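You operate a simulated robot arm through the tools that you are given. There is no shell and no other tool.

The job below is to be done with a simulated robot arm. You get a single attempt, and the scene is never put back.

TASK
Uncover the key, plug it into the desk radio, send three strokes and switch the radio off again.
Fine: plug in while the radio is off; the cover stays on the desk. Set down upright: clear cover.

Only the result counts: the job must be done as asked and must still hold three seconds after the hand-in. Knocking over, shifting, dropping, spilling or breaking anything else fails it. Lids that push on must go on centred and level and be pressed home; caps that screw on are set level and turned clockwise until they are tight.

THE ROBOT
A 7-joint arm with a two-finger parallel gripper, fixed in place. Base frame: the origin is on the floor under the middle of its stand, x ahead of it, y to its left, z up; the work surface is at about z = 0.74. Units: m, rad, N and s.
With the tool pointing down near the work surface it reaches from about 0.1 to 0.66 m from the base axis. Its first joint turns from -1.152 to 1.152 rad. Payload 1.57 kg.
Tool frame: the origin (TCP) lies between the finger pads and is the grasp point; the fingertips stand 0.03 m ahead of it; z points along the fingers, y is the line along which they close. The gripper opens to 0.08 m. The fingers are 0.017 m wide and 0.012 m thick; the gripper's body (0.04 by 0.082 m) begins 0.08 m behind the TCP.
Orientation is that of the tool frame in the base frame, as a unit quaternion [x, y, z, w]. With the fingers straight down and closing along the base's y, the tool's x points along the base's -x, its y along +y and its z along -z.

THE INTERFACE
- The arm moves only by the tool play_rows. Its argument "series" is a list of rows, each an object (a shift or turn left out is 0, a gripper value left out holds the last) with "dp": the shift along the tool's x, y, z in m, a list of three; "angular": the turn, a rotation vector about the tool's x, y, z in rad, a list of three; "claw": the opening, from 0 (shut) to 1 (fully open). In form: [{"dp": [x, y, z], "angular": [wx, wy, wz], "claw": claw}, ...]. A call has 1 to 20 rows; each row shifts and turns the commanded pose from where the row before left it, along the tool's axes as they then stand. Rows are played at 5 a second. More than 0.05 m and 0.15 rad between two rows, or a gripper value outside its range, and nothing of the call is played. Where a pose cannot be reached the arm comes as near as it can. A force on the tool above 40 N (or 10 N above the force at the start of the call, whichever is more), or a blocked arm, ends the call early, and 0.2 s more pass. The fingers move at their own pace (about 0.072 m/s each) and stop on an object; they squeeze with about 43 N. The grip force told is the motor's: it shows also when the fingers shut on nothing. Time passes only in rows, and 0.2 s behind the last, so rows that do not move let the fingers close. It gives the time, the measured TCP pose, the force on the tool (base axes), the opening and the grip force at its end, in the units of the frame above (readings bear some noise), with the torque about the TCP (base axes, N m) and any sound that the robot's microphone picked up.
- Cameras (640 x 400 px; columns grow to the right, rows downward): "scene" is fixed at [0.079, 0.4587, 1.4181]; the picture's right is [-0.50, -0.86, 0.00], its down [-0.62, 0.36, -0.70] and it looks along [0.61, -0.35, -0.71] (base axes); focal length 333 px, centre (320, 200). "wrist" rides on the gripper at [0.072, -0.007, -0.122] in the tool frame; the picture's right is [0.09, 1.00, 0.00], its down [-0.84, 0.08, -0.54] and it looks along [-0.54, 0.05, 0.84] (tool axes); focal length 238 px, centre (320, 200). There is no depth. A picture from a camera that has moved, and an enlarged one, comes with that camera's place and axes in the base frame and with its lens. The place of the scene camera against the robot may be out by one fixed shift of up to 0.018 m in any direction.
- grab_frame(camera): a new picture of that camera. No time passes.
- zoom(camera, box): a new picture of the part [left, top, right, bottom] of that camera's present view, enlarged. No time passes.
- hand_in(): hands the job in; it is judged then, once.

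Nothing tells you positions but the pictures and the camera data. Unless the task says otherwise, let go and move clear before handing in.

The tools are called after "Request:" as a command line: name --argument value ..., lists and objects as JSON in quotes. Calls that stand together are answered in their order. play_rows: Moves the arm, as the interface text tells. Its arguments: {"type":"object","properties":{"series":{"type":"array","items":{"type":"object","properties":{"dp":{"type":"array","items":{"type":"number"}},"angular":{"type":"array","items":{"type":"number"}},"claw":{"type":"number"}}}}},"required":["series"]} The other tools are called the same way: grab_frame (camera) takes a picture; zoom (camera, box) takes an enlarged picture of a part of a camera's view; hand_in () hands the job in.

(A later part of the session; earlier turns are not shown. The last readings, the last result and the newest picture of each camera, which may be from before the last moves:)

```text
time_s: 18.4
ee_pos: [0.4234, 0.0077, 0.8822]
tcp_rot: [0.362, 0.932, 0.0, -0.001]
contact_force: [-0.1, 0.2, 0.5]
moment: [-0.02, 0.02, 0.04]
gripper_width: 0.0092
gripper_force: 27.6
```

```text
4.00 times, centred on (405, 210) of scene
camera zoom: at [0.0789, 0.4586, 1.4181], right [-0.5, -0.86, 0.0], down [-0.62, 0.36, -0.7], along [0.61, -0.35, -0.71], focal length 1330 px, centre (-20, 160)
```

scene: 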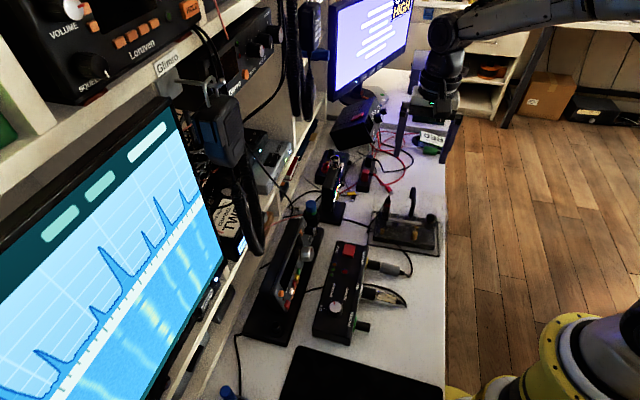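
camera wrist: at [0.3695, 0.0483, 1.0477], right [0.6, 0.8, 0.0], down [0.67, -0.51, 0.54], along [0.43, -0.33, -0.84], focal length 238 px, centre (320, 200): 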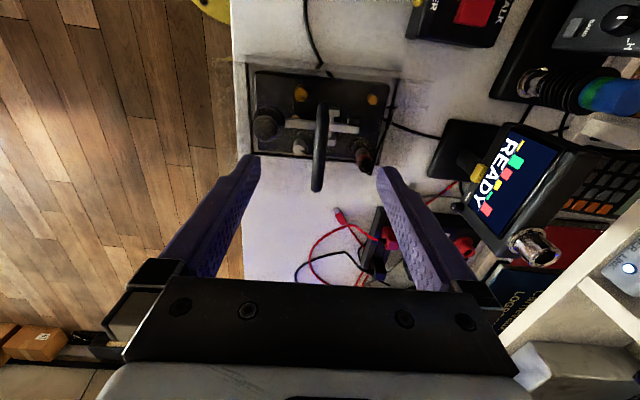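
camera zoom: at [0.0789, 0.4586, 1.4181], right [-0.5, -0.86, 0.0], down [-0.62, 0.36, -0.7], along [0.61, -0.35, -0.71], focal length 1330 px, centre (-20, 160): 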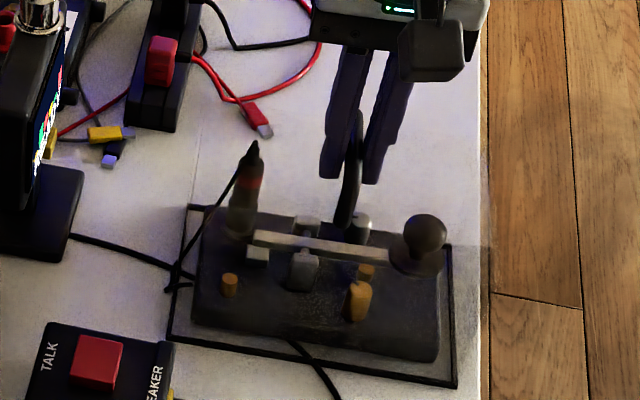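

The gripper holds the 9 mm bar with 28 N. I'll lift straight up slowly and check that the cover comes along.

Request:
play_rows --series '[{"dp": [0, 0, -0.005]}, {"dp": [0, 0, -0.01]}, {"dp": [0, 0, -0.01]}, {"dp": [0, 0, 0]}]'

Request:
zoom --camera "wrist" --box '[220, 40, 400, 220]'

Request:
zoom --camera "scene" --box '[340, 140, 460, 280]'

```text
time_s: 19.4
ee_pos: [0.425, 0.0065, 0.908]
tcp_rot: [0.362, 0.932, -0.001, 0.001]
contact_force: [-0.5, -0.3, 1.3]
moment: [0.02, 0.03, -0.02]
gripper_width: 0.0
gripper_force: 21.3
```

```text
2.22 times, centred on (310, 130) of wrist
camera zoom: at [0.3675, 0.0504, 1.0302], right [0.6, 0.8, 0.0], down [0.67, -0.51, 0.54], along [0.43, -0.33, -0.84], focal length 530 px, centre (342, 356)
```

zoom: 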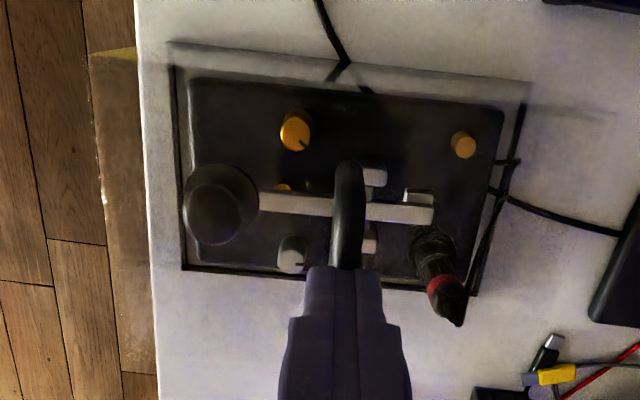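

```text
2.86 times, centred on (400, 210) of scene
camera zoom: at [0.0789, 0.4587, 1.4181], right [-0.5, -0.86, 0.0], down [-0.62, 0.36, -0.7], along [0.61, -0.35, -0.71], focal length 950 px, centre (91, 171)
```

zoom: 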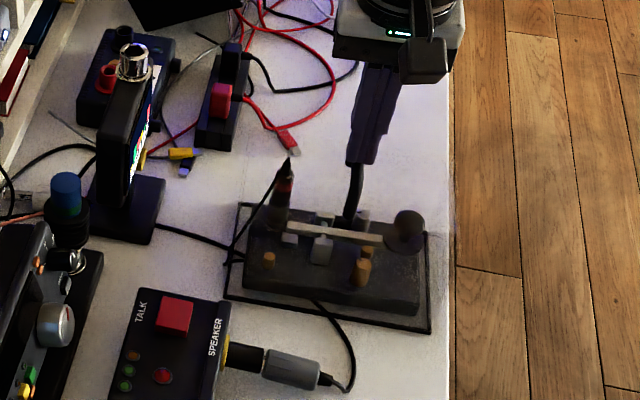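

The gripper slipped off: the fingers are now fully shut and the cover is still in place, so the bar must sit lower than I judged. I'll touch the bar's top gently with the closed tips to measure its height.

Request:
play_rows --series '[{"dp": [0, 0, 0.004]}, {"dp": [0, 0, 0.004]}, {"dp": [0, 0, 0]}]'

Request:
zoom --camera "scene" --box '[370, 160, 450, 240]'

Request:
zoom --camera "wrist" --box '[270, 100, 370, 200]'

```text
time_s: 20.0
ee_pos: [0.4291, 0.0066, 0.909]
tcp_rot: [0.361, 0.933, 0.003, 0.007]
contact_force: [-1.1, -0.4, 3.9]
moment: [-0.03, 0.03, 0.0]
gripper_width: 0.0001
gripper_force: 21.2
stopped in row 2: the force on the tool passed its limit at 48 N (the readings are from after the stop); the commanded pose is now the measured one
```

```text
5.00 times, centred on (410, 200) of scene
camera zoom: at [0.0789, 0.4587, 1.4181], right [-0.5, -0.86, 0.0], down [-0.62, 0.36, -0.7], along [0.61, -0.35, -0.71], focal length 1663 px, centre (-130, 200)
```

zoom: 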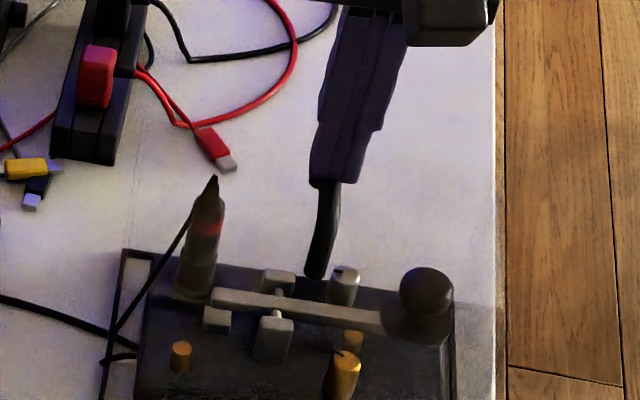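

```text
4.00 times, centred on (320, 150) of wrist
camera zoom: at [0.3695, 0.0508, 1.0294], right [0.6, 0.8, 0.01], down [0.66, -0.51, 0.55], along [0.44, -0.33, -0.83], focal length 953 px, centre (320, 400)
```

zoom: 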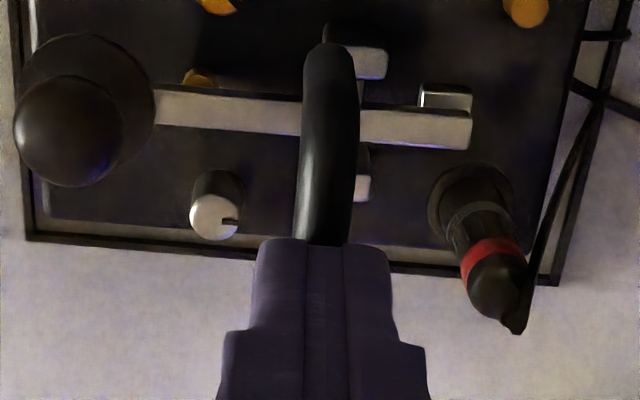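

The tips met the bar at once, so its top really is near z 0.877. My grip was deep enough but slipped, probably because it was too close to the fingertips. I'll back off, fix the slight tilt, and check the cover and pose.

Request:
play_rows --series '[{"dp": [0, 0, -0.01], "claw": 0}, {"dp": [0, 0, -0.015]}, {"dp": [0, 0, 0], "angular": [0.0107, 0.0109, 0.0026]}, {"dp": [0, 0, 0]}]'

Request:
zoom --camera "wrist" --box '[220, 60, 420, 200]'

Request:
zoom --camera "scene" --box '[350, 170, 450, 270]'

```text
time_s: 21.0
ee_pos: [0.4286, 0.0065, 0.9337]
tcp_rot: [0.363, 0.932, -0.001, 0.0]
contact_force: [-0.7, 0.9, -0.4]
moment: [-0.02, -0.02, -0.01]
gripper_width: 0.0002
gripper_force: 21.1
```

```text
2.86 times, centred on (320, 130) of wrist
camera zoom: at [0.371, 0.0509, 1.0547], right [0.61, 0.8, 0.0], down [0.67, -0.51, 0.54], along [0.43, -0.33, -0.84], focal length 681 px, centre (320, 400)
```

zoom: 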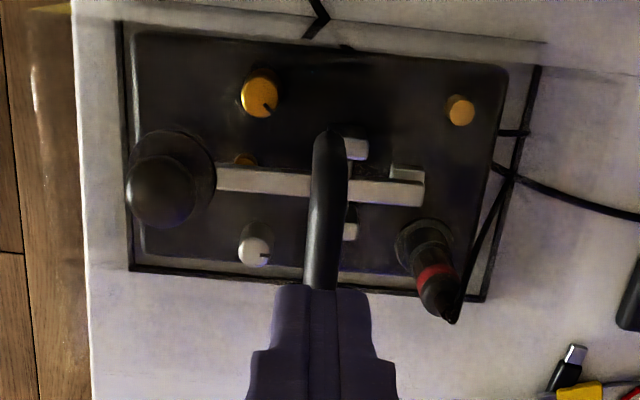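

```text
4.00 times, centred on (400, 220) of scene
camera zoom: at [0.079, 0.4587, 1.4181], right [-0.5, -0.86, 0.0], down [-0.62, 0.36, -0.7], along [0.61, -0.35, -0.71], focal length 1330 px, centre (0, 120)
```

zoom: 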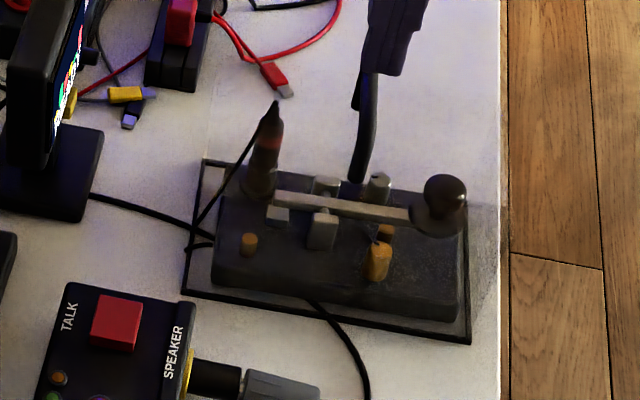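

The cover shifted a few millimetres but sits flat around the key. I'll open, recentre along the bar and go about 1 cm deeper, so that the bar sits right at the grasp point, before closing again.

Request:
play_rows --series '[{"dp": [-0.005, 0, 0], "claw": 0.7}, {"dp": [0, 0, 0]}, {"dp": [0, 0, 0]}, {"dp": [0, 0, 0.02]}, {"dp": [0, 0, 0.02]}, {"dp": [0, 0, 0.01]}, {"dp": [0, 0, 0]}]'

Request:
zoom --camera "wrist" --box '[240, 80, 400, 220]'

Request:
zoom --camera "scene" --box '[370, 160, 450, 240]'

```text
time_s: 22.6
ee_pos: [0.4328, 0.0033, 0.8826]
tcp_rot: [0.363, 0.932, -0.001, -0.001]
contact_force: [0.5, 0.3, -0.2]
moment: [-0.02, 0.0, 0.03]
gripper_width: 0.0558
gripper_force: 0.1
```

```text
2.86 times, centred on (320, 150) of wrist
camera zoom: at [0.3746, 0.0476, 1.005], right [0.61, 0.8, 0.0], down [0.67, -0.51, 0.54], along [0.43, -0.33, -0.84], focal length 681 px, centre (320, 343)
```

zoom: 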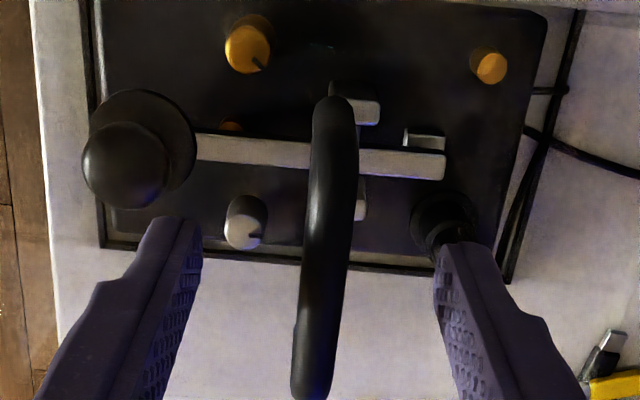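

```text
5.00 times, centred on (410, 200) of scene
camera zoom: at [0.079, 0.4587, 1.4181], right [-0.5, -0.86, 0.0], down [-0.62, 0.36, -0.7], along [0.61, -0.35, -0.71], focal length 1663 px, centre (-130, 200)
```

zoom: 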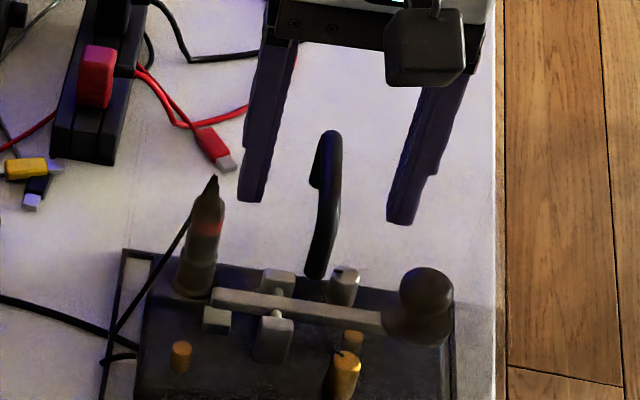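

The tips straddle the bar about 2.4 cm below its top. I'll go 8 mm deeper, then close and wait for full grip force.

Request:
play_rows --series '[{"dp": [0, 0, 0.004]}, {"dp": [0, 0, 0.004]}, {"dp": [0, 0, 0]}]'

Request:
play_rows --series '[{"claw": 0.2}, {"claw": 0.2}, {"claw": 0}, {"claw": 0}, {"claw": 0}, {"claw": 0}, {"claw": 0}, {"claw": 0}, {"claw": 0}, {"claw": 0}]'

Request:
zoom --camera "wrist" --box '[270, 100, 370, 200]'

Request:
zoom --camera "scene" --box '[370, 160, 450, 240]'

```text
time_s: 23.4
ee_pos: [0.4311, 0.0045, 0.8757]
tcp_rot: [0.363, 0.932, 0.0, -0.002]
contact_force: [0.8, 0.3, 0.0]
moment: [0.03, 0.0, 0.03]
gripper_width: 0.0559
gripper_force: 0.1
```

```text
time_s: 25.6
ee_pos: [0.4321, 0.0042, 0.8756]
tcp_rot: [0.363, 0.932, -0.001, 0.0]
contact_force: [0.2, -0.2, -0.4]
moment: [0.0, 0.02, -0.05]
gripper_width: 0.0089
gripper_force: 27.2
```

```text
4.00 times, centred on (320, 150) of wrist
camera zoom: at [0.3741, 0.0479, 0.9969], right [0.61, 0.8, 0.0], down [0.67, -0.51, 0.54], along [0.43, -0.33, -0.84], focal length 953 px, centre (320, 400)
```

zoom: 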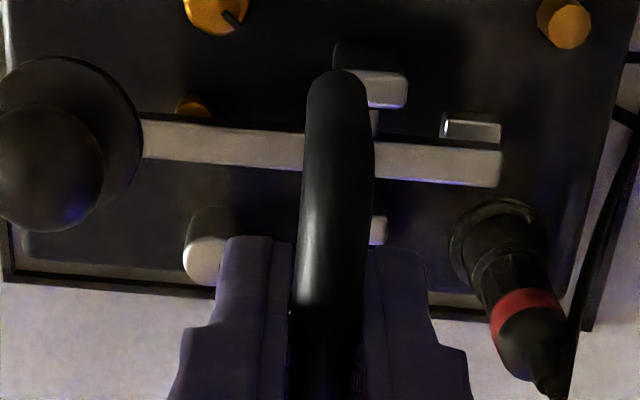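

```text
5.00 times, centred on (410, 200) of scene
camera zoom: at [0.079, 0.4587, 1.4181], right [-0.5, -0.86, 0.0], down [-0.62, 0.36, -0.7], along [0.61, -0.35, -0.71], focal length 1663 px, centre (-130, 200)
```

zoom: 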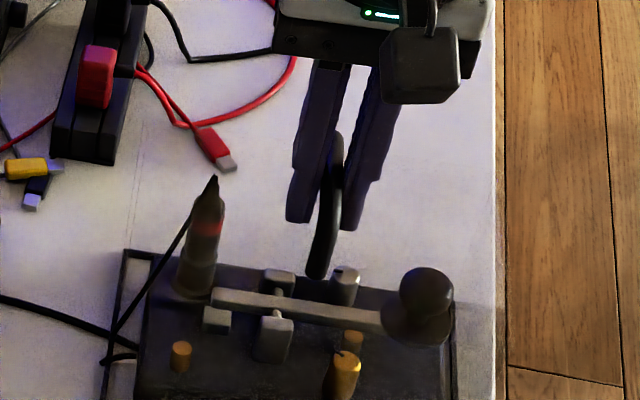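

The bar is gripped right at the grasp point. I'll lift in tiny steps and watch force and width.

Request:
play_rows --series '[{"dp": [0, 0, -0.003]}, {"dp": [0, 0, 0]}]'

Request:
play_rows --series '[{"dp": [0, 0, -0.003]}, {"dp": [0, 0, 0]}]'

Request:
zoom --camera "scene" --box '[350, 170, 450, 270]'

Request:
zoom --camera "wrist" --box '[270, 100, 370, 200]'

```text
time_s: 26.2
ee_pos: [0.4301, 0.0042, 0.878]
tcp_rot: [0.363, 0.932, -0.001, 0.0]
contact_force: [0.4, 0.0, -2.0]
moment: [-0.05, -0.02, -0.02]
gripper_width: 0.0089
gripper_force: 27.6
```

```text
time_s: 26.8
ee_pos: [0.4317, 0.004, 0.8807]
tcp_rot: [0.363, 0.932, -0.001, 0.0]
contact_force: [-0.3, -0.5, -2.0]
moment: [-0.01, 0.03, -0.02]
gripper_width: 0.0092
gripper_force: 27.5
```

```text
4.00 times, centred on (400, 220) of scene
camera zoom: at [0.079, 0.4587, 1.4181], right [-0.5, -0.86, 0.0], down [-0.62, 0.36, -0.7], along [0.61, -0.35, -0.71], focal length 1330 px, centre (0, 120)
```

zoom: 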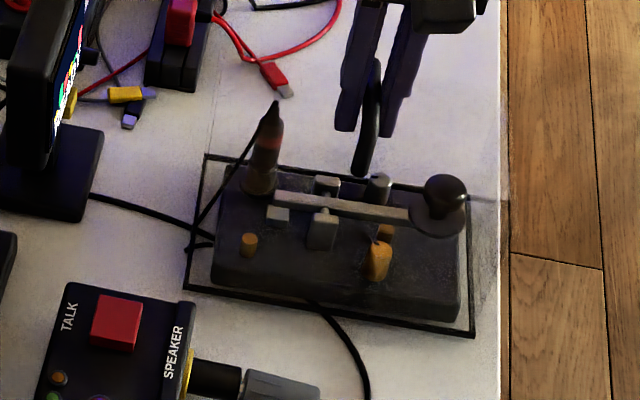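

```text
4.00 times, centred on (320, 150) of wrist
camera zoom: at [0.374, 0.0477, 1.0027], right [0.61, 0.8, 0.0], down [0.67, -0.51, 0.54], along [0.43, -0.33, -0.84], focal length 953 px, centre (320, 400)
```

zoom: 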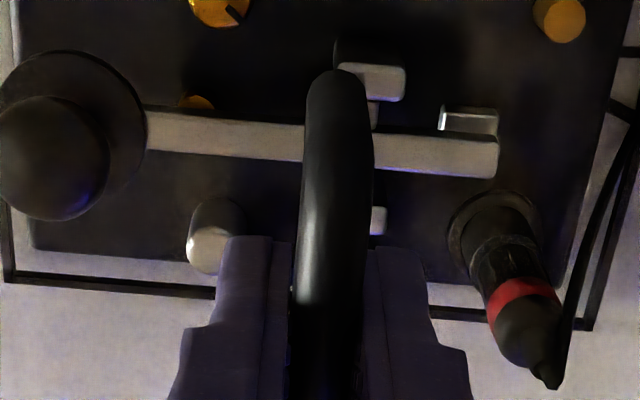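

The cover is lifting (about 2 N of weight, and the dark rim rises with it). I'll continue upward slowly, checking at intervals.

Request:
play_rows --series '[{"dp": [0, 0, -0.004]}, {"dp": [0, 0, -0.004]}, {"dp": [0, 0, -0.004]}, {"dp": [0, 0, 0]}]'

Request:
zoom --camera "scene" --box '[350, 170, 450, 270]'

Request:
grab_frame --camera "wrist"

```text
time_s: 27.8
ee_pos: [0.4319, 0.0036, 0.8932]
tcp_rot: [0.362, 0.932, 0.0, 0.0]
contact_force: [-0.1, -0.3, -1.2]
moment: [0.02, -0.01, -0.01]
gripper_width: 0.0092
gripper_force: 28.3
```

```text
4.00 times, centred on (400, 220) of scene
camera zoom: at [0.079, 0.4587, 1.4181], right [-0.5, -0.86, 0.0], down [-0.62, 0.36, -0.7], along [0.61, -0.35, -0.71], focal length 1330 px, centre (0, 120)
```

zoom: 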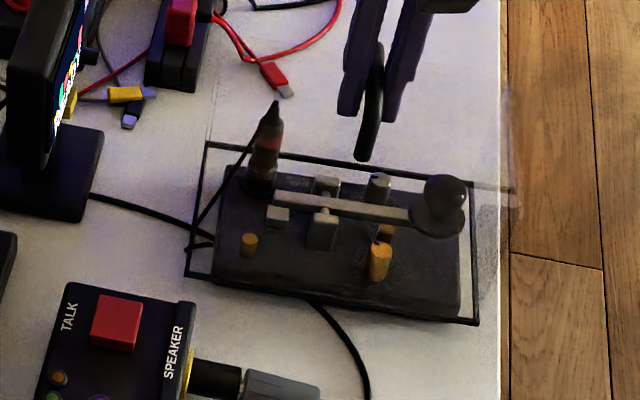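

```text
taken
camera wrist: at [0.3747, 0.0479, 1.0147], right [0.61, 0.8, 0.0], down [0.67, -0.51, 0.54], along [0.43, -0.33, -0.84], focal length 238 px, centre (320, 200)
```

wrist: 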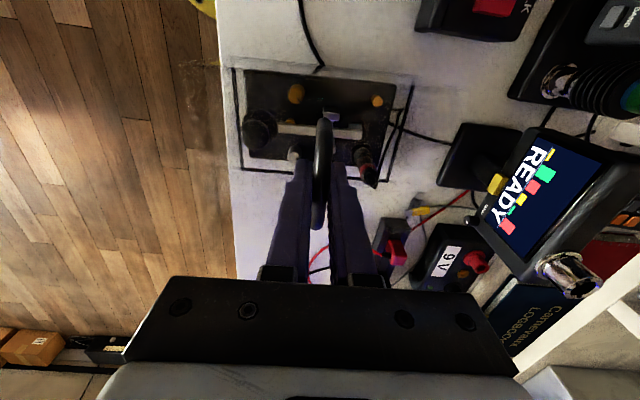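

The cover is rising level around the key. I'll continue lifting until its rim clears the plug's tip (about z 0.84).

Request:
play_rows --series '[{"dp": [0, 0, -0.005]}, {"dp": [0, 0, -0.006]}, {"dp": [0, 0, -0.006]}, {"dp": [0, 0, -0.006]}, {"dp": [0, 0, -0.006]}, {"dp": [0, 0, -0.006]}, {"dp": [0, 0, 0]}]'

Request:
zoom --camera "scene" --box '[350, 140, 470, 270]'

Request:
play_rows --series '[{"dp": [0, 0, -0.006]}, {"dp": [0, 0, -0.008]}, {"dp": [0, 0, -0.008]}, {"dp": [0, 0, -0.008]}, {"dp": [0, 0, -0.008]}, {"dp": [0, 0, -0.008]}, {"dp": [0, 0, -0.008]}, {"dp": [0, 0, -0.008]}, {"dp": [0, 0, -0.008]}, {"dp": [0, 0, -0.008]}, {"dp": [0, 0, -0.004]}, {"dp": [0, 0, 0]}]'

Request:
grab_frame --camera "scene"

Request:
grab_frame --camera "wrist"

```text
time_s: 29.4
ee_pos: [0.4322, 0.0041, 0.9285]
tcp_rot: [0.364, 0.931, -0.001, 0.0]
contact_force: [-0.3, 0.3, -2.7]
moment: [0.0, 0.0, -0.01]
gripper_width: 0.0087
gripper_force: 27.5
```

```text
3.08 times, centred on (410, 205) of scene
camera zoom: at [0.079, 0.4587, 1.4181], right [-0.5, -0.86, 0.0], down [-0.62, 0.36, -0.7], along [0.61, -0.35, -0.71], focal length 1023 px, centre (43, 185)
```

zoom: 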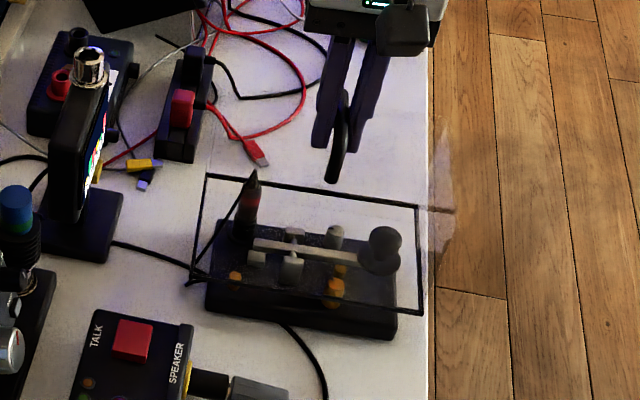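

```text
time_s: 32.0
ee_pos: [0.4325, 0.0045, 1.0101]
tcp_rot: [0.363, 0.932, -0.001, -0.001]
contact_force: [-1.5, 0.7, -2.0]
moment: [0.02, 0.02, 0.0]
gripper_width: 0.009
gripper_force: 27.7
```

```text
taken
```

scene: 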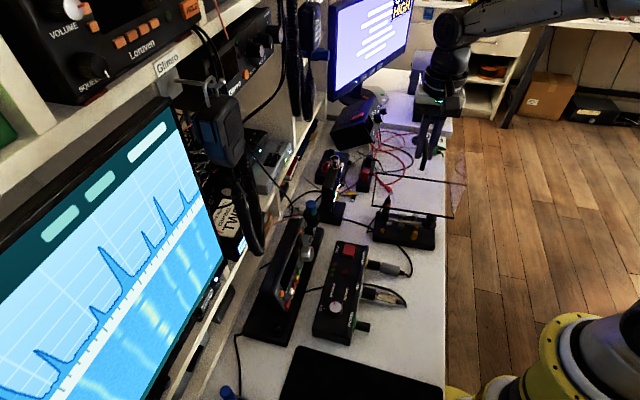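

```text
taken
camera wrist: at [0.3746, 0.0478, 1.1319], right [0.61, 0.8, 0.0], down [0.67, -0.51, 0.54], along [0.43, -0.33, -0.84], focal length 238 px, centre (320, 200)
```

wrist: 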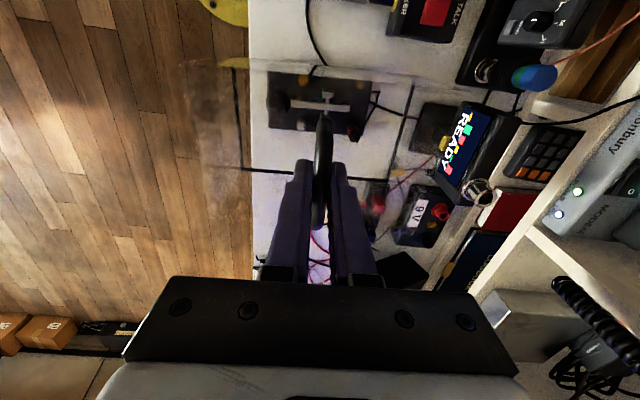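

The cover is clear of the key. I'll carry it slowly along the desk to the free strip on the right, centred near (0.506, -0.127), and turn it so its long side runs along the desk edge.

Request:
play_rows --series '[{"dp": [-0.01, -0.0035, 0]}, {"dp": [-0.02, -0.0067, 0]}, {"dp": [-0.0225, -0.0074, 0]}, {"dp": [-0.0225, -0.0074, 0]}, {"dp": [-0.0225, -0.0074, 0]}, {"dp": [-0.0225, -0.0074, 0]}, {"dp": [-0.015, -0.005, 0]}, {"dp": [-0.0075, -0.0024, 0]}, {"dp": [0, 0, 0]}]'

Request:
play_rows --series '[{"angular": [0, 0, -0.07]}, {"angular": [0, 0, -0.11]}, {"angular": [0, 0, -0.13]}, {"angular": [0, 0, -0.13]}, {"angular": [0, 0, -0.13]}, {"angular": [0, 0, -0.13]}, {"angular": [0, 0, -0.13]}, {"angular": [0, 0, -0.13]}, {"angular": [0, 0, -0.13]}, {"angular": [0, 0, -0.13]}, {"angular": [0, 0, -0.13]}, {"angular": [0, 0, -0.11]}, {"angular": [0, 0, -0.069]}, {"dp": [0, 0, 0]}]'

Request:
grab_frame --camera "scene"

Request:
grab_frame --camera "wrist"

```text
time_s: 34.0
ee_pos: [0.5052, -0.1275, 1.0105]
tcp_rot: [0.363, 0.932, -0.002, 0.0]
contact_force: [-0.2, 0.0, -1.7]
moment: [-0.04, 0.02, -0.02]
gripper_width: 0.009
gripper_force: 27.9
```

```text
time_s: 37.0
ee_pos: [0.5051, -0.1266, 1.0093]
tcp_rot: [-0.384, 0.923, -0.001, 0.0]
contact_force: [0.1, 0.8, -2.0]
moment: [0.02, 0.01, 0.0]
gripper_width: 0.009
gripper_force: 27.8
```

```text
taken
```

scene: 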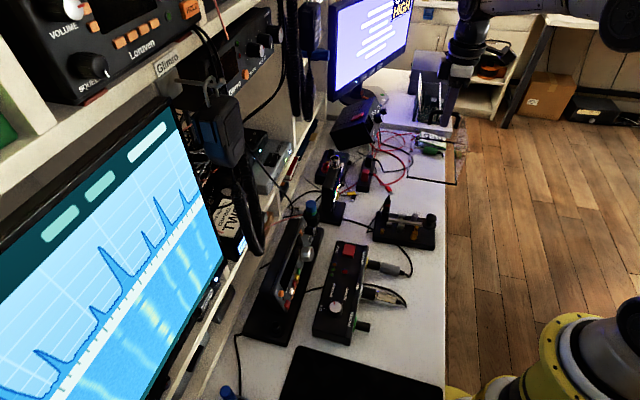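

```text
taken
camera wrist: at [0.4594, -0.1828, 1.1315], right [-0.77, 0.64, 0.0], down [0.54, 0.65, 0.54], along [0.34, 0.42, -0.84], focal length 238 px, centre (320, 200)
```

wrist: 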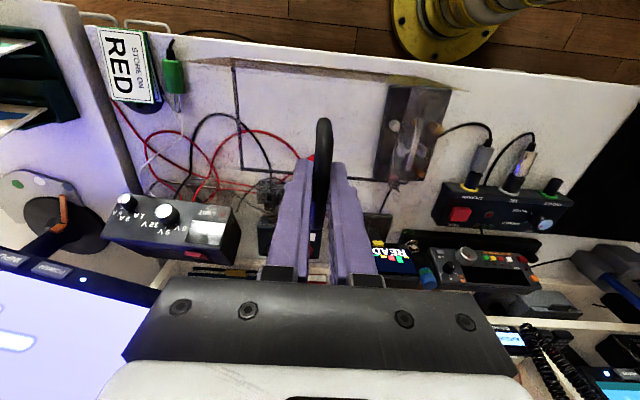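

I'll zoom to measure precisely where the hanging cover's rim is, relative to the desk edge and the cables.

Request:
zoom --camera "wrist" --box '[200, 40, 460, 200]'

Request:
zoom --camera "scene" --box '[360, 110, 480, 220]'

```text
2.46 times, centred on (330, 120) of wrist
camera zoom: at [0.4594, -0.1828, 1.1315], right [-0.77, 0.64, 0.0], down [0.54, 0.65, 0.54], along [0.34, 0.42, -0.84], focal length 587 px, centre (295, 397)
```

zoom: 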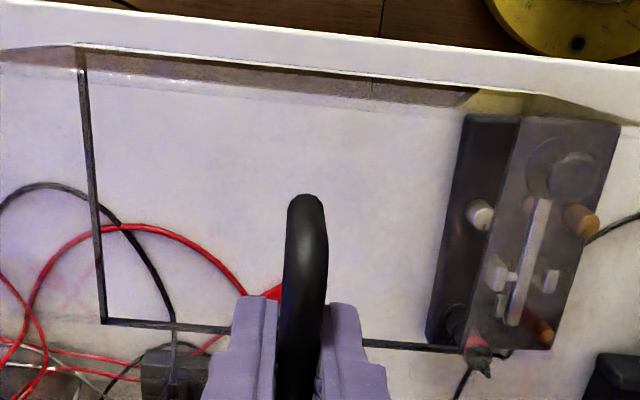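

```text
3.64 times, centred on (420, 165) of scene
camera zoom: at [0.079, 0.4587, 1.4181], right [-0.5, -0.86, 0.0], down [-0.62, 0.36, -0.7], along [0.61, -0.35, -0.71], focal length 1209 px, centre (-44, 327)
```

zoom: 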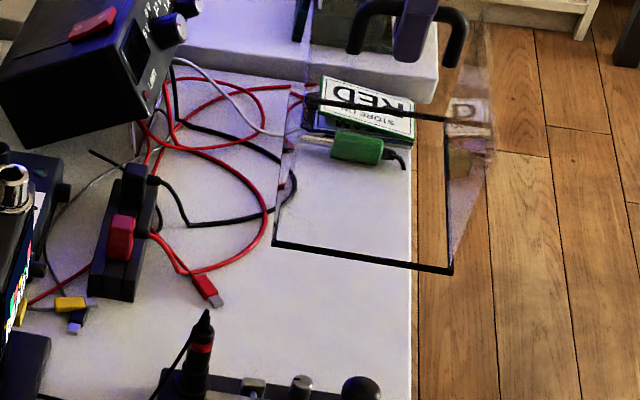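

The rim spans about 0.175 × 0.114 m, and its far corner would just meet the red cable. I'll shift 6 mm toward the desk edge, which still leaves the cover fully on the desk, then lower to just above the surface and re-check the gaps.

Request:
play_rows --series '[{"dp": [0.006, 0, 0.005]}, {"dp": [0, 0, 0.01]}, {"dp": [0, 0, 0.012]}, {"dp": [0, 0, 0.012]}, {"dp": [0, 0, 0.012]}, {"dp": [0, 0, 0.012]}, {"dp": [0, 0, 0.012]}, {"dp": [0, 0, 0.012]}, {"dp": [0, 0, 0.012]}, {"dp": [0, 0, 0.01]}, {"dp": [0, 0, 0.005]}, {"dp": [0, 0, 0]}]'

Request:
grab_frame --camera "wrist"

Request:
zoom --camera "wrist" --box '[180, 40, 460, 215]'

Request:
zoom --camera "scene" --box '[370, 120, 470, 220]'

```text
time_s: 39.6
ee_pos: [0.5021, -0.1315, 0.8954]
tcp_rot: [-0.383, 0.924, -0.001, -0.001]
contact_force: [-0.3, 0.6, -1.5]
moment: [0.05, -0.01, -0.01]
gripper_width: 0.0091
gripper_force: 27.9
```

```text
taken
camera wrist: at [0.4553, -0.187, 1.0182], right [-0.77, 0.64, 0.0], down [0.54, 0.65, 0.54], along [0.34, 0.42, -0.84], focal length 238 px, centre (320, 200)
```

wrist: 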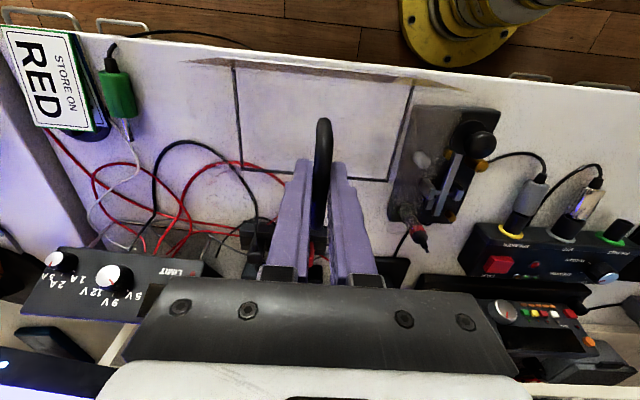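

```text
2.29 times, centred on (320, 128) of wrist
camera zoom: at [0.4553, -0.187, 1.0182], right [-0.77, 0.64, 0.0], down [0.54, 0.65, 0.54], along [0.34, 0.42, -0.84], focal length 545 px, centre (320, 366)
```

zoom: 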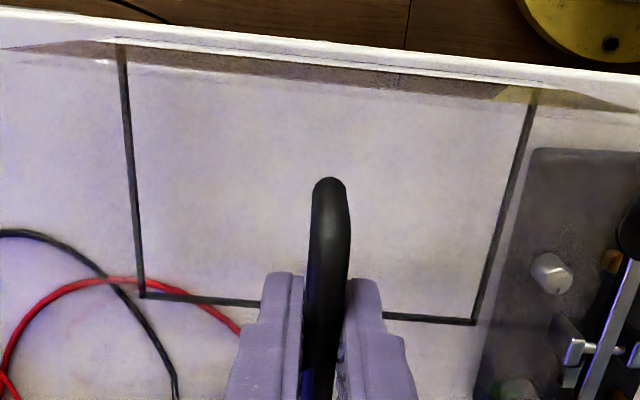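

```text
4.00 times, centred on (420, 170) of scene
camera zoom: at [0.079, 0.4587, 1.4181], right [-0.5, -0.86, 0.0], down [-0.62, 0.36, -0.7], along [0.61, -0.35, -0.71], focal length 1330 px, centre (-80, 320)
```

zoom: 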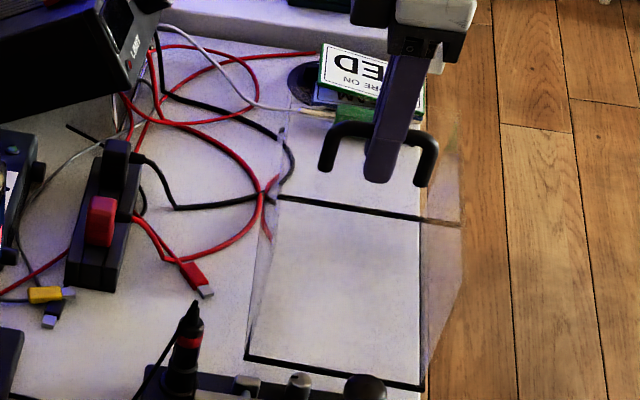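

The rim's far corner would still just brush the red cable, so I'll shift 3 mm toward the edge and 2 mm toward the key. Then I'll lower gently onto the desk.

Request:
play_rows --series '[{"dp": [0.003, 0.002, 0.0]}, {"dp": [0, 0, 0.005]}, {"dp": [0, 0, 0.005]}, {"dp": [0, 0, 0.004]}, {"dp": [0, 0, 0]}]'

Request:
zoom --camera "wrist" --box '[180, 40, 460, 215]'

Request:
zoom --camera "wrist" --box '[210, 130, 290, 190]'

```text
time_s: 40.8
ee_pos: [0.4987, -0.1315, 0.8807]
tcp_rot: [-0.383, 0.924, 0.0, 0.0]
contact_force: [0.5, -0.4, -1.4]
moment: [0.02, 0.01, 0.02]
gripper_width: 0.009
gripper_force: 27.7
```

```text
2.29 times, centred on (320, 128) of wrist
camera zoom: at [0.4522, -0.1882, 1.0033], right [-0.77, 0.64, 0.0], down [0.54, 0.65, 0.54], along [0.34, 0.42, -0.84], focal length 545 px, centre (320, 366)
```

zoom: 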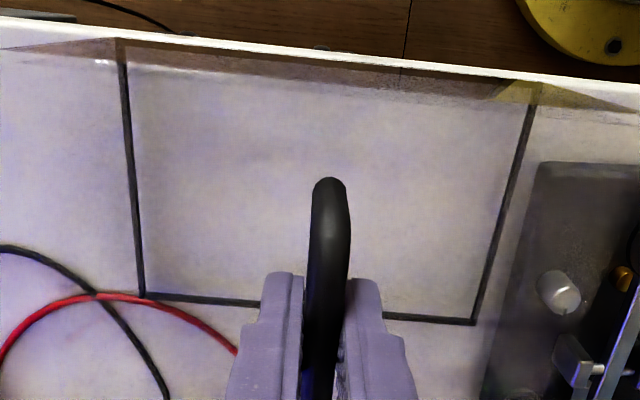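

```text
6.67 times, centred on (250, 160) of wrist
camera zoom: at [0.4522, -0.1882, 1.0033], right [-0.77, 0.64, 0.0], down [0.54, 0.65, 0.54], along [0.34, 0.42, -0.84], focal length 1589 px, centre (787, 467)
```

zoom: 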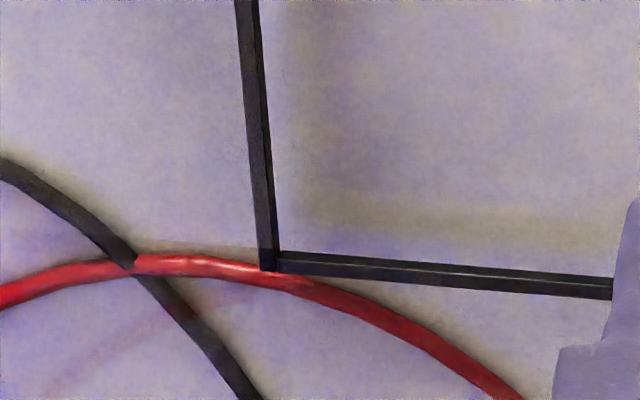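

The visible key side is its bottom edge, so there is about 12 mm of room on that side. I'll shift 5 mm toward the key to gain clearance from the cable, then set down.

Request:
play_rows --series '[{"dp": [0.001, 0.005, 0.0]}, {"dp": [0, 0, 0]}, {"dp": [0, 0, 0.003]}, {"dp": [0, 0, 0]}]'

Request:
zoom --camera "wrist" --box '[180, 40, 460, 215]'

Request:
zoom --camera "scene" --box '[370, 120, 470, 220]'

```text
time_s: 41.8
ee_pos: [0.4934, -0.1294, 0.8784]
tcp_rot: [-0.383, 0.924, 0.001, -0.002]
contact_force: [0.3, -0.1, -2.4]
moment: [0.01, -0.02, 0.0]
gripper_width: 0.0092
gripper_force: 27.7
```

```text
2.29 times, centred on (320, 128) of wrist
camera zoom: at [0.4476, -0.1853, 1.0005], right [-0.77, 0.64, 0.0], down [0.54, 0.65, 0.54], along [0.34, 0.42, -0.84], focal length 545 px, centre (320, 366)
```

zoom: 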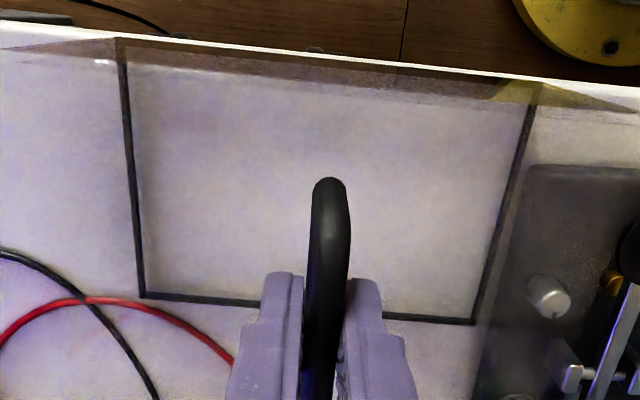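

```text
4.00 times, centred on (420, 170) of scene
camera zoom: at [0.079, 0.4587, 1.4181], right [-0.5, -0.86, 0.0], down [-0.62, 0.36, -0.7], along [0.61, -0.35, -0.71], focal length 1330 px, centre (-80, 320)
```

zoom: 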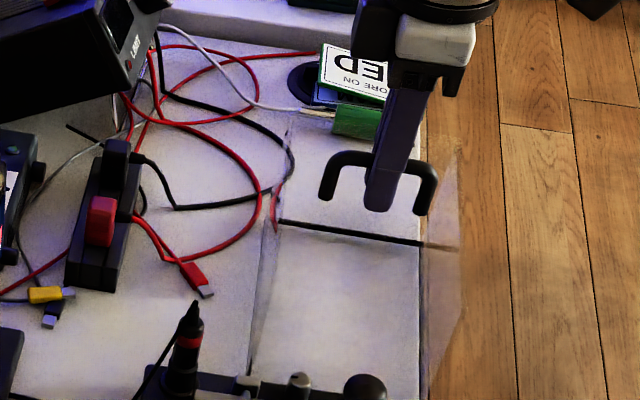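

The cable is now clear of the corner and the rim is just inside the desk edge. I'll nudge 1 mm inward and lower the last few millimetres until it rests.

Request:
play_rows --series '[{"dp": [-0.001, 0, 0.0]}, {"dp": [0, 0, 0.0015]}, {"dp": [0, 0, 0.001]}, {"dp": [0, 0, 0]}]'

Request:
zoom --camera "wrist" --box '[180, 40, 460, 215]'

Request:
zoom --camera "scene" --box '[370, 140, 460, 230]'

```text
time_s: 42.8
ee_pos: [0.493, -0.1281, 0.8757]
tcp_rot: [-0.383, 0.924, 0.002, -0.001]
contact_force: [-0.6, 0.0, -1.6]
moment: [-0.02, -0.03, -0.02]
gripper_width: 0.0093
gripper_force: 27.8
```

```text
2.29 times, centred on (320, 128) of wrist
camera zoom: at [0.448, -0.1843, 0.9981], right [-0.77, 0.64, 0.0], down [0.54, 0.65, 0.54], along [0.34, 0.42, -0.84], focal length 545 px, centre (320, 366)
```

zoom: 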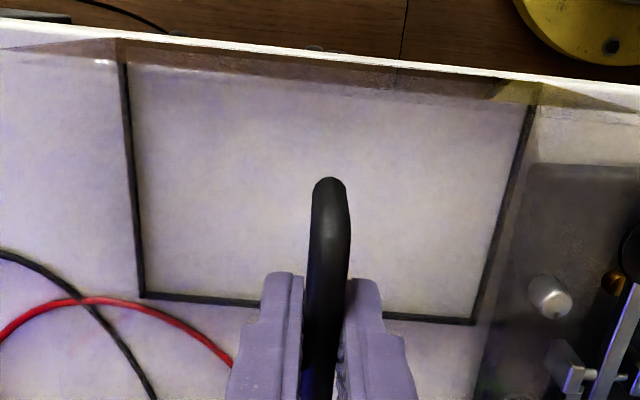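

```text
4.44 times, centred on (415, 185) of scene
camera zoom: at [0.079, 0.4587, 1.4181], right [-0.5, -0.86, 0.0], down [-0.62, 0.36, -0.7], along [0.61, -0.35, -0.71], focal length 1478 px, centre (-102, 267)
```

zoom: 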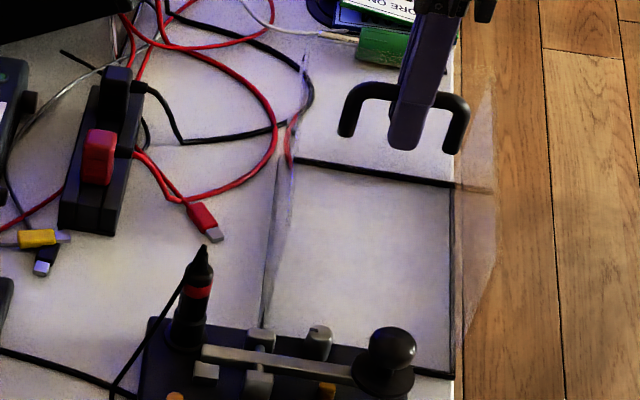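

The force shows the cover is still hanging. I'll lower in 1 mm steps until the weight comes off.

Request:
play_rows --series '[{"dp": [0, 0, 0.001]}, {"dp": [0, 0, 0]}]'

Request:
play_rows --series '[{"dp": [0, 0, 0.001]}, {"dp": [0, 0, 0]}]'

```text
time_s: 43.4
ee_pos: [0.4952, -0.1281, 0.8757]
tcp_rot: [-0.383, 0.924, 0.0, -0.001]
contact_force: [-0.1, -0.4, -1.4]
moment: [-0.01, 0.01, 0.01]
gripper_width: 0.009
gripper_force: 27.8
```

```text
time_s: 44.0
ee_pos: [0.4949, -0.128, 0.8755]
tcp_rot: [-0.384, 0.923, 0.001, 0.0]
contact_force: [-0.1, -0.2, 4.6]
moment: [-0.01, 0.0, -0.02]
gripper_width: 0.0091
gripper_force: 27.1
```

The cover is resting on the desk (force reversed to +4.6 N). I'll open the fingers and retreat straight up.

Request:
play_rows --series '[{"claw": 0.4}, {"claw": 0.4}, {"claw": 0.5}, {"dp": [0, 0, -0.01]}, {"dp": [0, 0, -0.02]}, {"dp": [0, 0, -0.03]}, {"dp": [0, 0, -0.04]}, {"dp": [0, 0, -0.04]}, {"dp": [0, 0, 0]}]'

Request:
zoom --camera "wrist" --box '[180, 20, 460, 195]'

Request:
zoom --camera "scene" --box '[370, 140, 460, 230]'

Request:
grab_frame --camera "scene"

```text
time_s: 46.0
ee_pos: [0.4925, -0.1291, 1.0138]
tcp_rot: [-0.383, 0.924, 0.0, -0.001]
contact_force: [-0.7, -1.4, -0.2]
moment: [0.01, 0.01, 0.0]
gripper_width: 0.0398
gripper_force: 0.1
```

```text
2.29 times, centred on (320, 108) of wrist
camera zoom: at [0.4471, -0.1844, 1.136], right [-0.77, 0.64, 0.0], down [0.54, 0.65, 0.54], along [0.34, 0.42, -0.84], focal length 545 px, centre (320, 411)
```

zoom: 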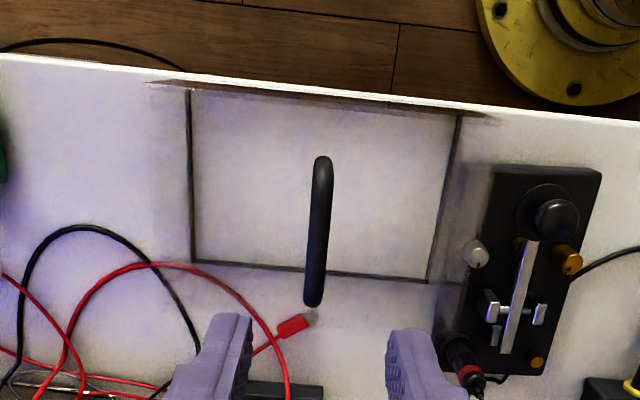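

```text
4.44 times, centred on (415, 185) of scene
camera zoom: at [0.079, 0.4587, 1.4181], right [-0.5, -0.86, 0.0], down [-0.62, 0.36, -0.7], along [0.61, -0.35, -0.71], focal length 1478 px, centre (-102, 267)
```

zoom: 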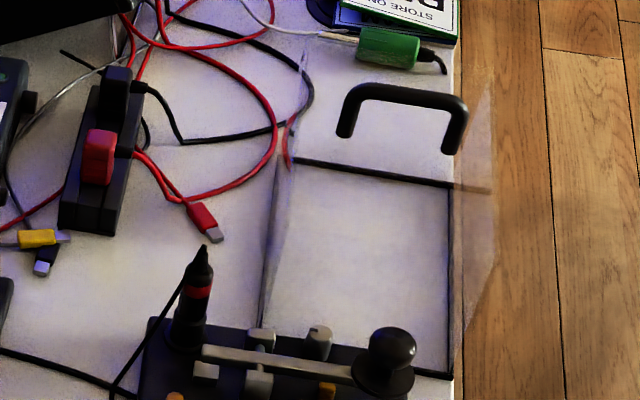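

```text
taken
```

scene: 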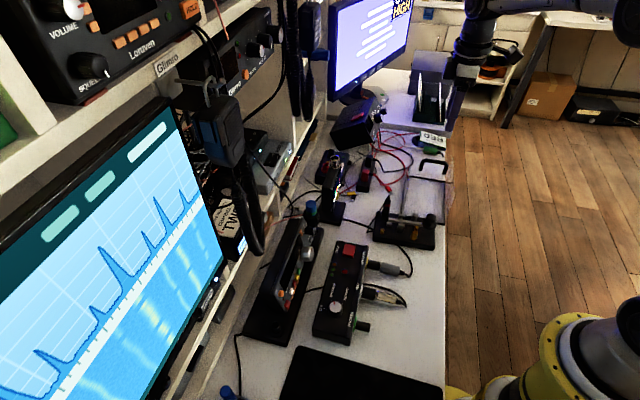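

The cover stands flat and upright on the desk, clear of the cable and the key. Now I'll move over for a close look at the uncovered key and its parked plug.

Request:
play_rows --series '[{"dp": [-0.003, 0.03, 0], "claw": 1}, {"dp": [-0.004, 0.03, 0]}, {"dp": [-0.004, 0.03, 0]}, {"dp": [-0.004, 0.0245, 0]}, {"dp": [0, 0, 0.03]}, {"dp": [0, 0, 0.03]}, {"dp": [0, 0, 0.02]}, {"dp": [0, 0, 0]}]'

Request:
grab_frame --camera "wrist"

Request:
zoom --camera "wrist" --box '[260, 20, 390, 220]'

Request:
zoom --camera "scene" --box '[365, 185, 445, 255]'

```text
time_s: 47.8
ee_pos: [0.4228, -0.0355, 0.9346]
tcp_rot: [-0.383, 0.924, -0.001, -0.001]
contact_force: [-0.9, 1.8, 0.0]
moment: [0.02, 0.02, 0.02]
gripper_width: 0.0803
gripper_force: 0.1
```

```text
taken
camera wrist: at [0.3776, -0.0921, 1.0563], right [-0.77, 0.64, 0.0], down [0.54, 0.65, 0.54], along [0.34, 0.42, -0.84], focal length 238 px, centre (320, 200)
```

wrist: 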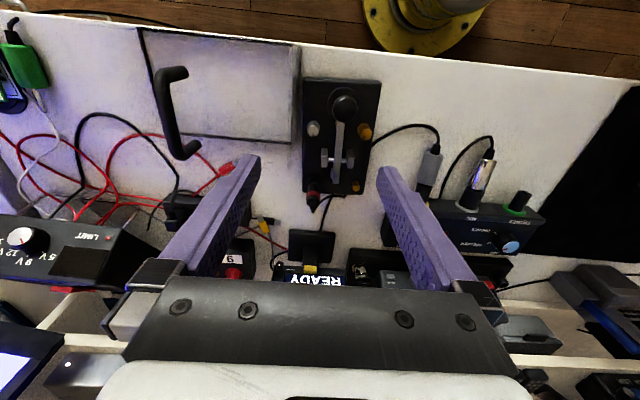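

```text
2.00 times, centred on (325, 120) of wrist
camera zoom: at [0.3776, -0.0921, 1.0563], right [-0.77, 0.64, 0.0], down [0.54, 0.65, 0.54], along [0.34, 0.42, -0.84], focal length 477 px, centre (310, 360)
```

zoom: 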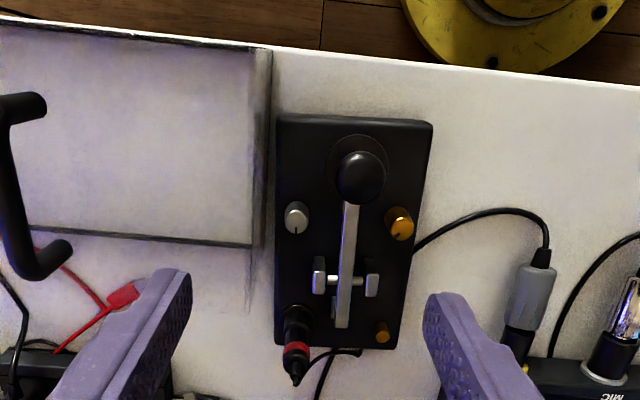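

```text
5.71 times, centred on (405, 220) of scene
camera zoom: at [0.079, 0.4587, 1.4181], right [-0.5, -0.86, 0.0], down [-0.62, 0.36, -0.7], along [0.61, -0.35, -0.71], focal length 1900 px, centre (-166, 86)
```

zoom: 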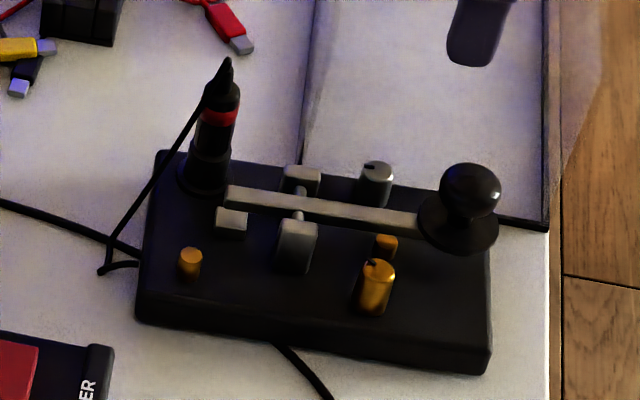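

Now the plug is clearly visible, standing in a holder at the back corner of the key. I'll zoom in on it for geometry.

Request:
zoom --camera "wrist" --box '[295, 165, 345, 215]'

Request:
zoom --camera "scene" --box '[380, 190, 410, 225]'

Request:
zoom --camera "wrist" --box '[295, 70, 390, 170]'

```text
8.00 times, centred on (320, 190) of wrist
camera zoom: at [0.3776, -0.0921, 1.0563], right [-0.77, 0.64, 0.0], down [0.54, 0.65, 0.54], along [0.34, 0.42, -0.84], focal length 1907 px, centre (320, 280)
```

zoom: 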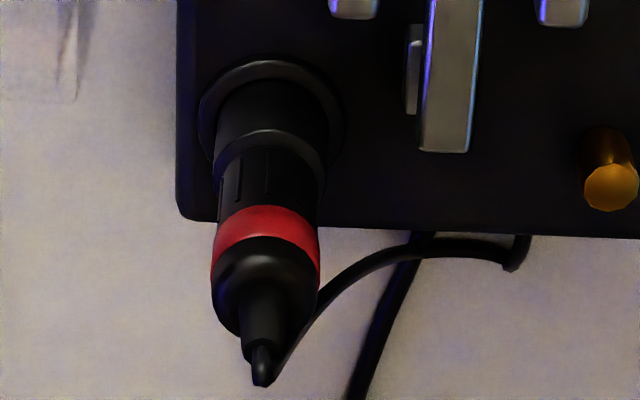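

```text
11.43 times, centred on (395, 208) of scene
camera zoom: at [0.079, 0.4587, 1.4181], right [-0.5, -0.86, 0.0], down [-0.62, 0.36, -0.7], along [0.61, -0.35, -0.71], focal length 3801 px, centre (-537, 114)
```

zoom: 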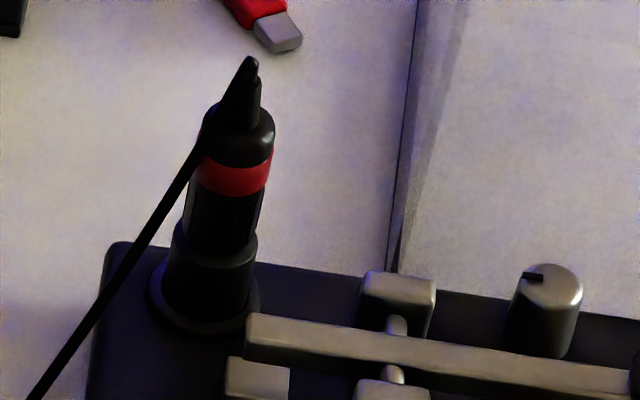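

```text
4.00 times, centred on (342, 120) of wrist
camera zoom: at [0.3776, -0.0921, 1.0563], right [-0.77, 0.64, 0.0], down [0.54, 0.65, 0.54], along [0.34, 0.42, -0.84], focal length 953 px, centre (230, 520)
```

zoom: 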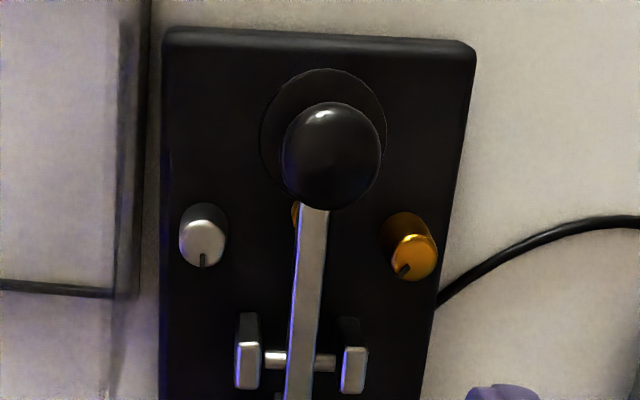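

The plug's axis is near (0.484, 0.024). The holder barrel top is at about z 0.778, the ribbed body and red band run to about 0.815, and the cable leaves the tip toward +y. I'll go above the plug and turn the gripper so the fingers close clear of the lever and the cable.

Request:
play_rows --series '[{"dp": [-0.02, 0, -0.02]}, {"dp": [-0.03, -0.001, 0]}, {"dp": [-0.035, 0, 0]}, {"angular": [0, 0, 0.143]}, {"angular": [0, 0, 0.1434]}, {"angular": [0, 0, 0.1434]}, {"angular": [0, 0, 0.1434]}, {"angular": [0, 0, 0.1434]}, {"angular": [0, 0, 0.1434]}, {"angular": [0, 0, 0.1434]}, {"angular": [0, 0, 0.1434]}, {"angular": [0, 0, 0.1434]}, {"angular": [0, 0, 0.1434]}, {"angular": [0, 0, 0.1434]}, {"angular": [0, 0, 0.1434]}, {"angular": [0, 0, 0.1434]}, {"angular": [0, 0, 0.1434]}, {"dp": [0, 0, 0]}]'

Request:
grab_frame --camera "wrist"

Request:
zoom --camera "wrist" --box '[270, 70, 370, 180]'

Request:
grab_frame --camera "scene"

```text
time_s: 51.6
ee_pos: [0.4838, 0.0218, 0.9548]
tcp_rot: [0.574, 0.819, 0.0, -0.001]
contact_force: [-0.4, 0.7, 0.3]
moment: [-0.03, 0.02, 0.05]
gripper_width: 0.0802
gripper_force: 0.1
```

```text
taken
camera wrist: at [0.4534, 0.0879, 1.0764], right [0.91, 0.43, 0.0], down [0.36, -0.76, 0.54], along [0.23, -0.49, -0.84], focal length 238 px, centre (320, 200)
```

wrist: 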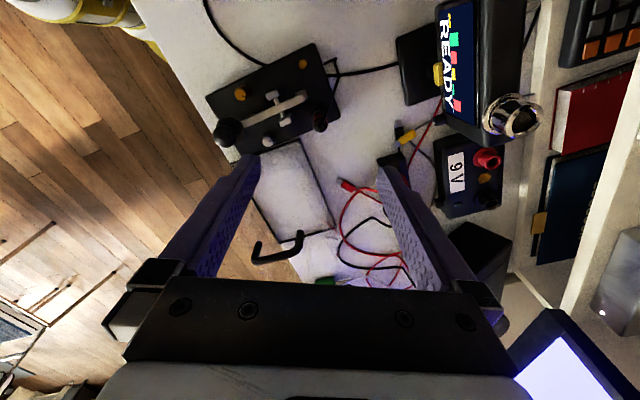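

```text
3.64 times, centred on (320, 125) of wrist
camera zoom: at [0.4534, 0.0879, 1.0764], right [0.91, 0.43, 0.0], down [0.36, -0.76, 0.54], along [0.23, -0.49, -0.84], focal length 867 px, centre (320, 473)
```

zoom: 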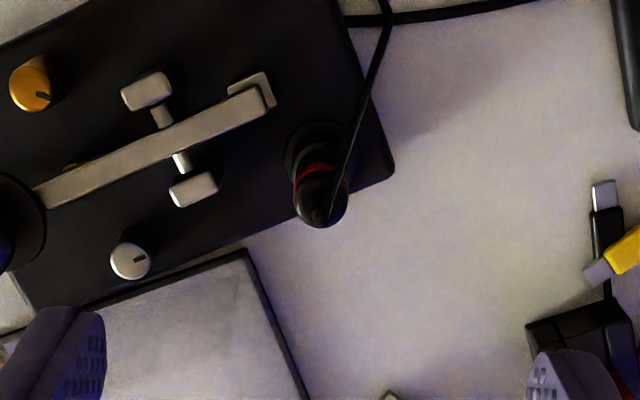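

```text
taken
```

scene: 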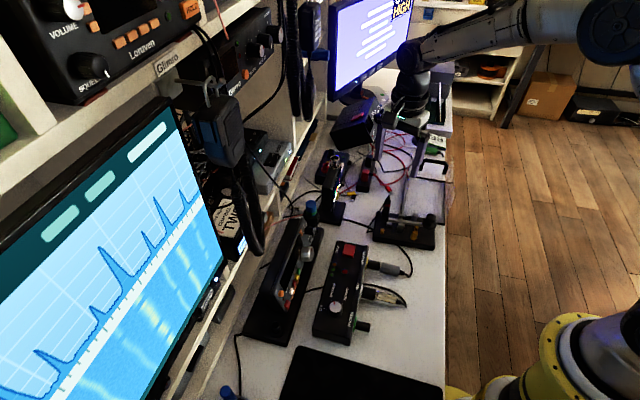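

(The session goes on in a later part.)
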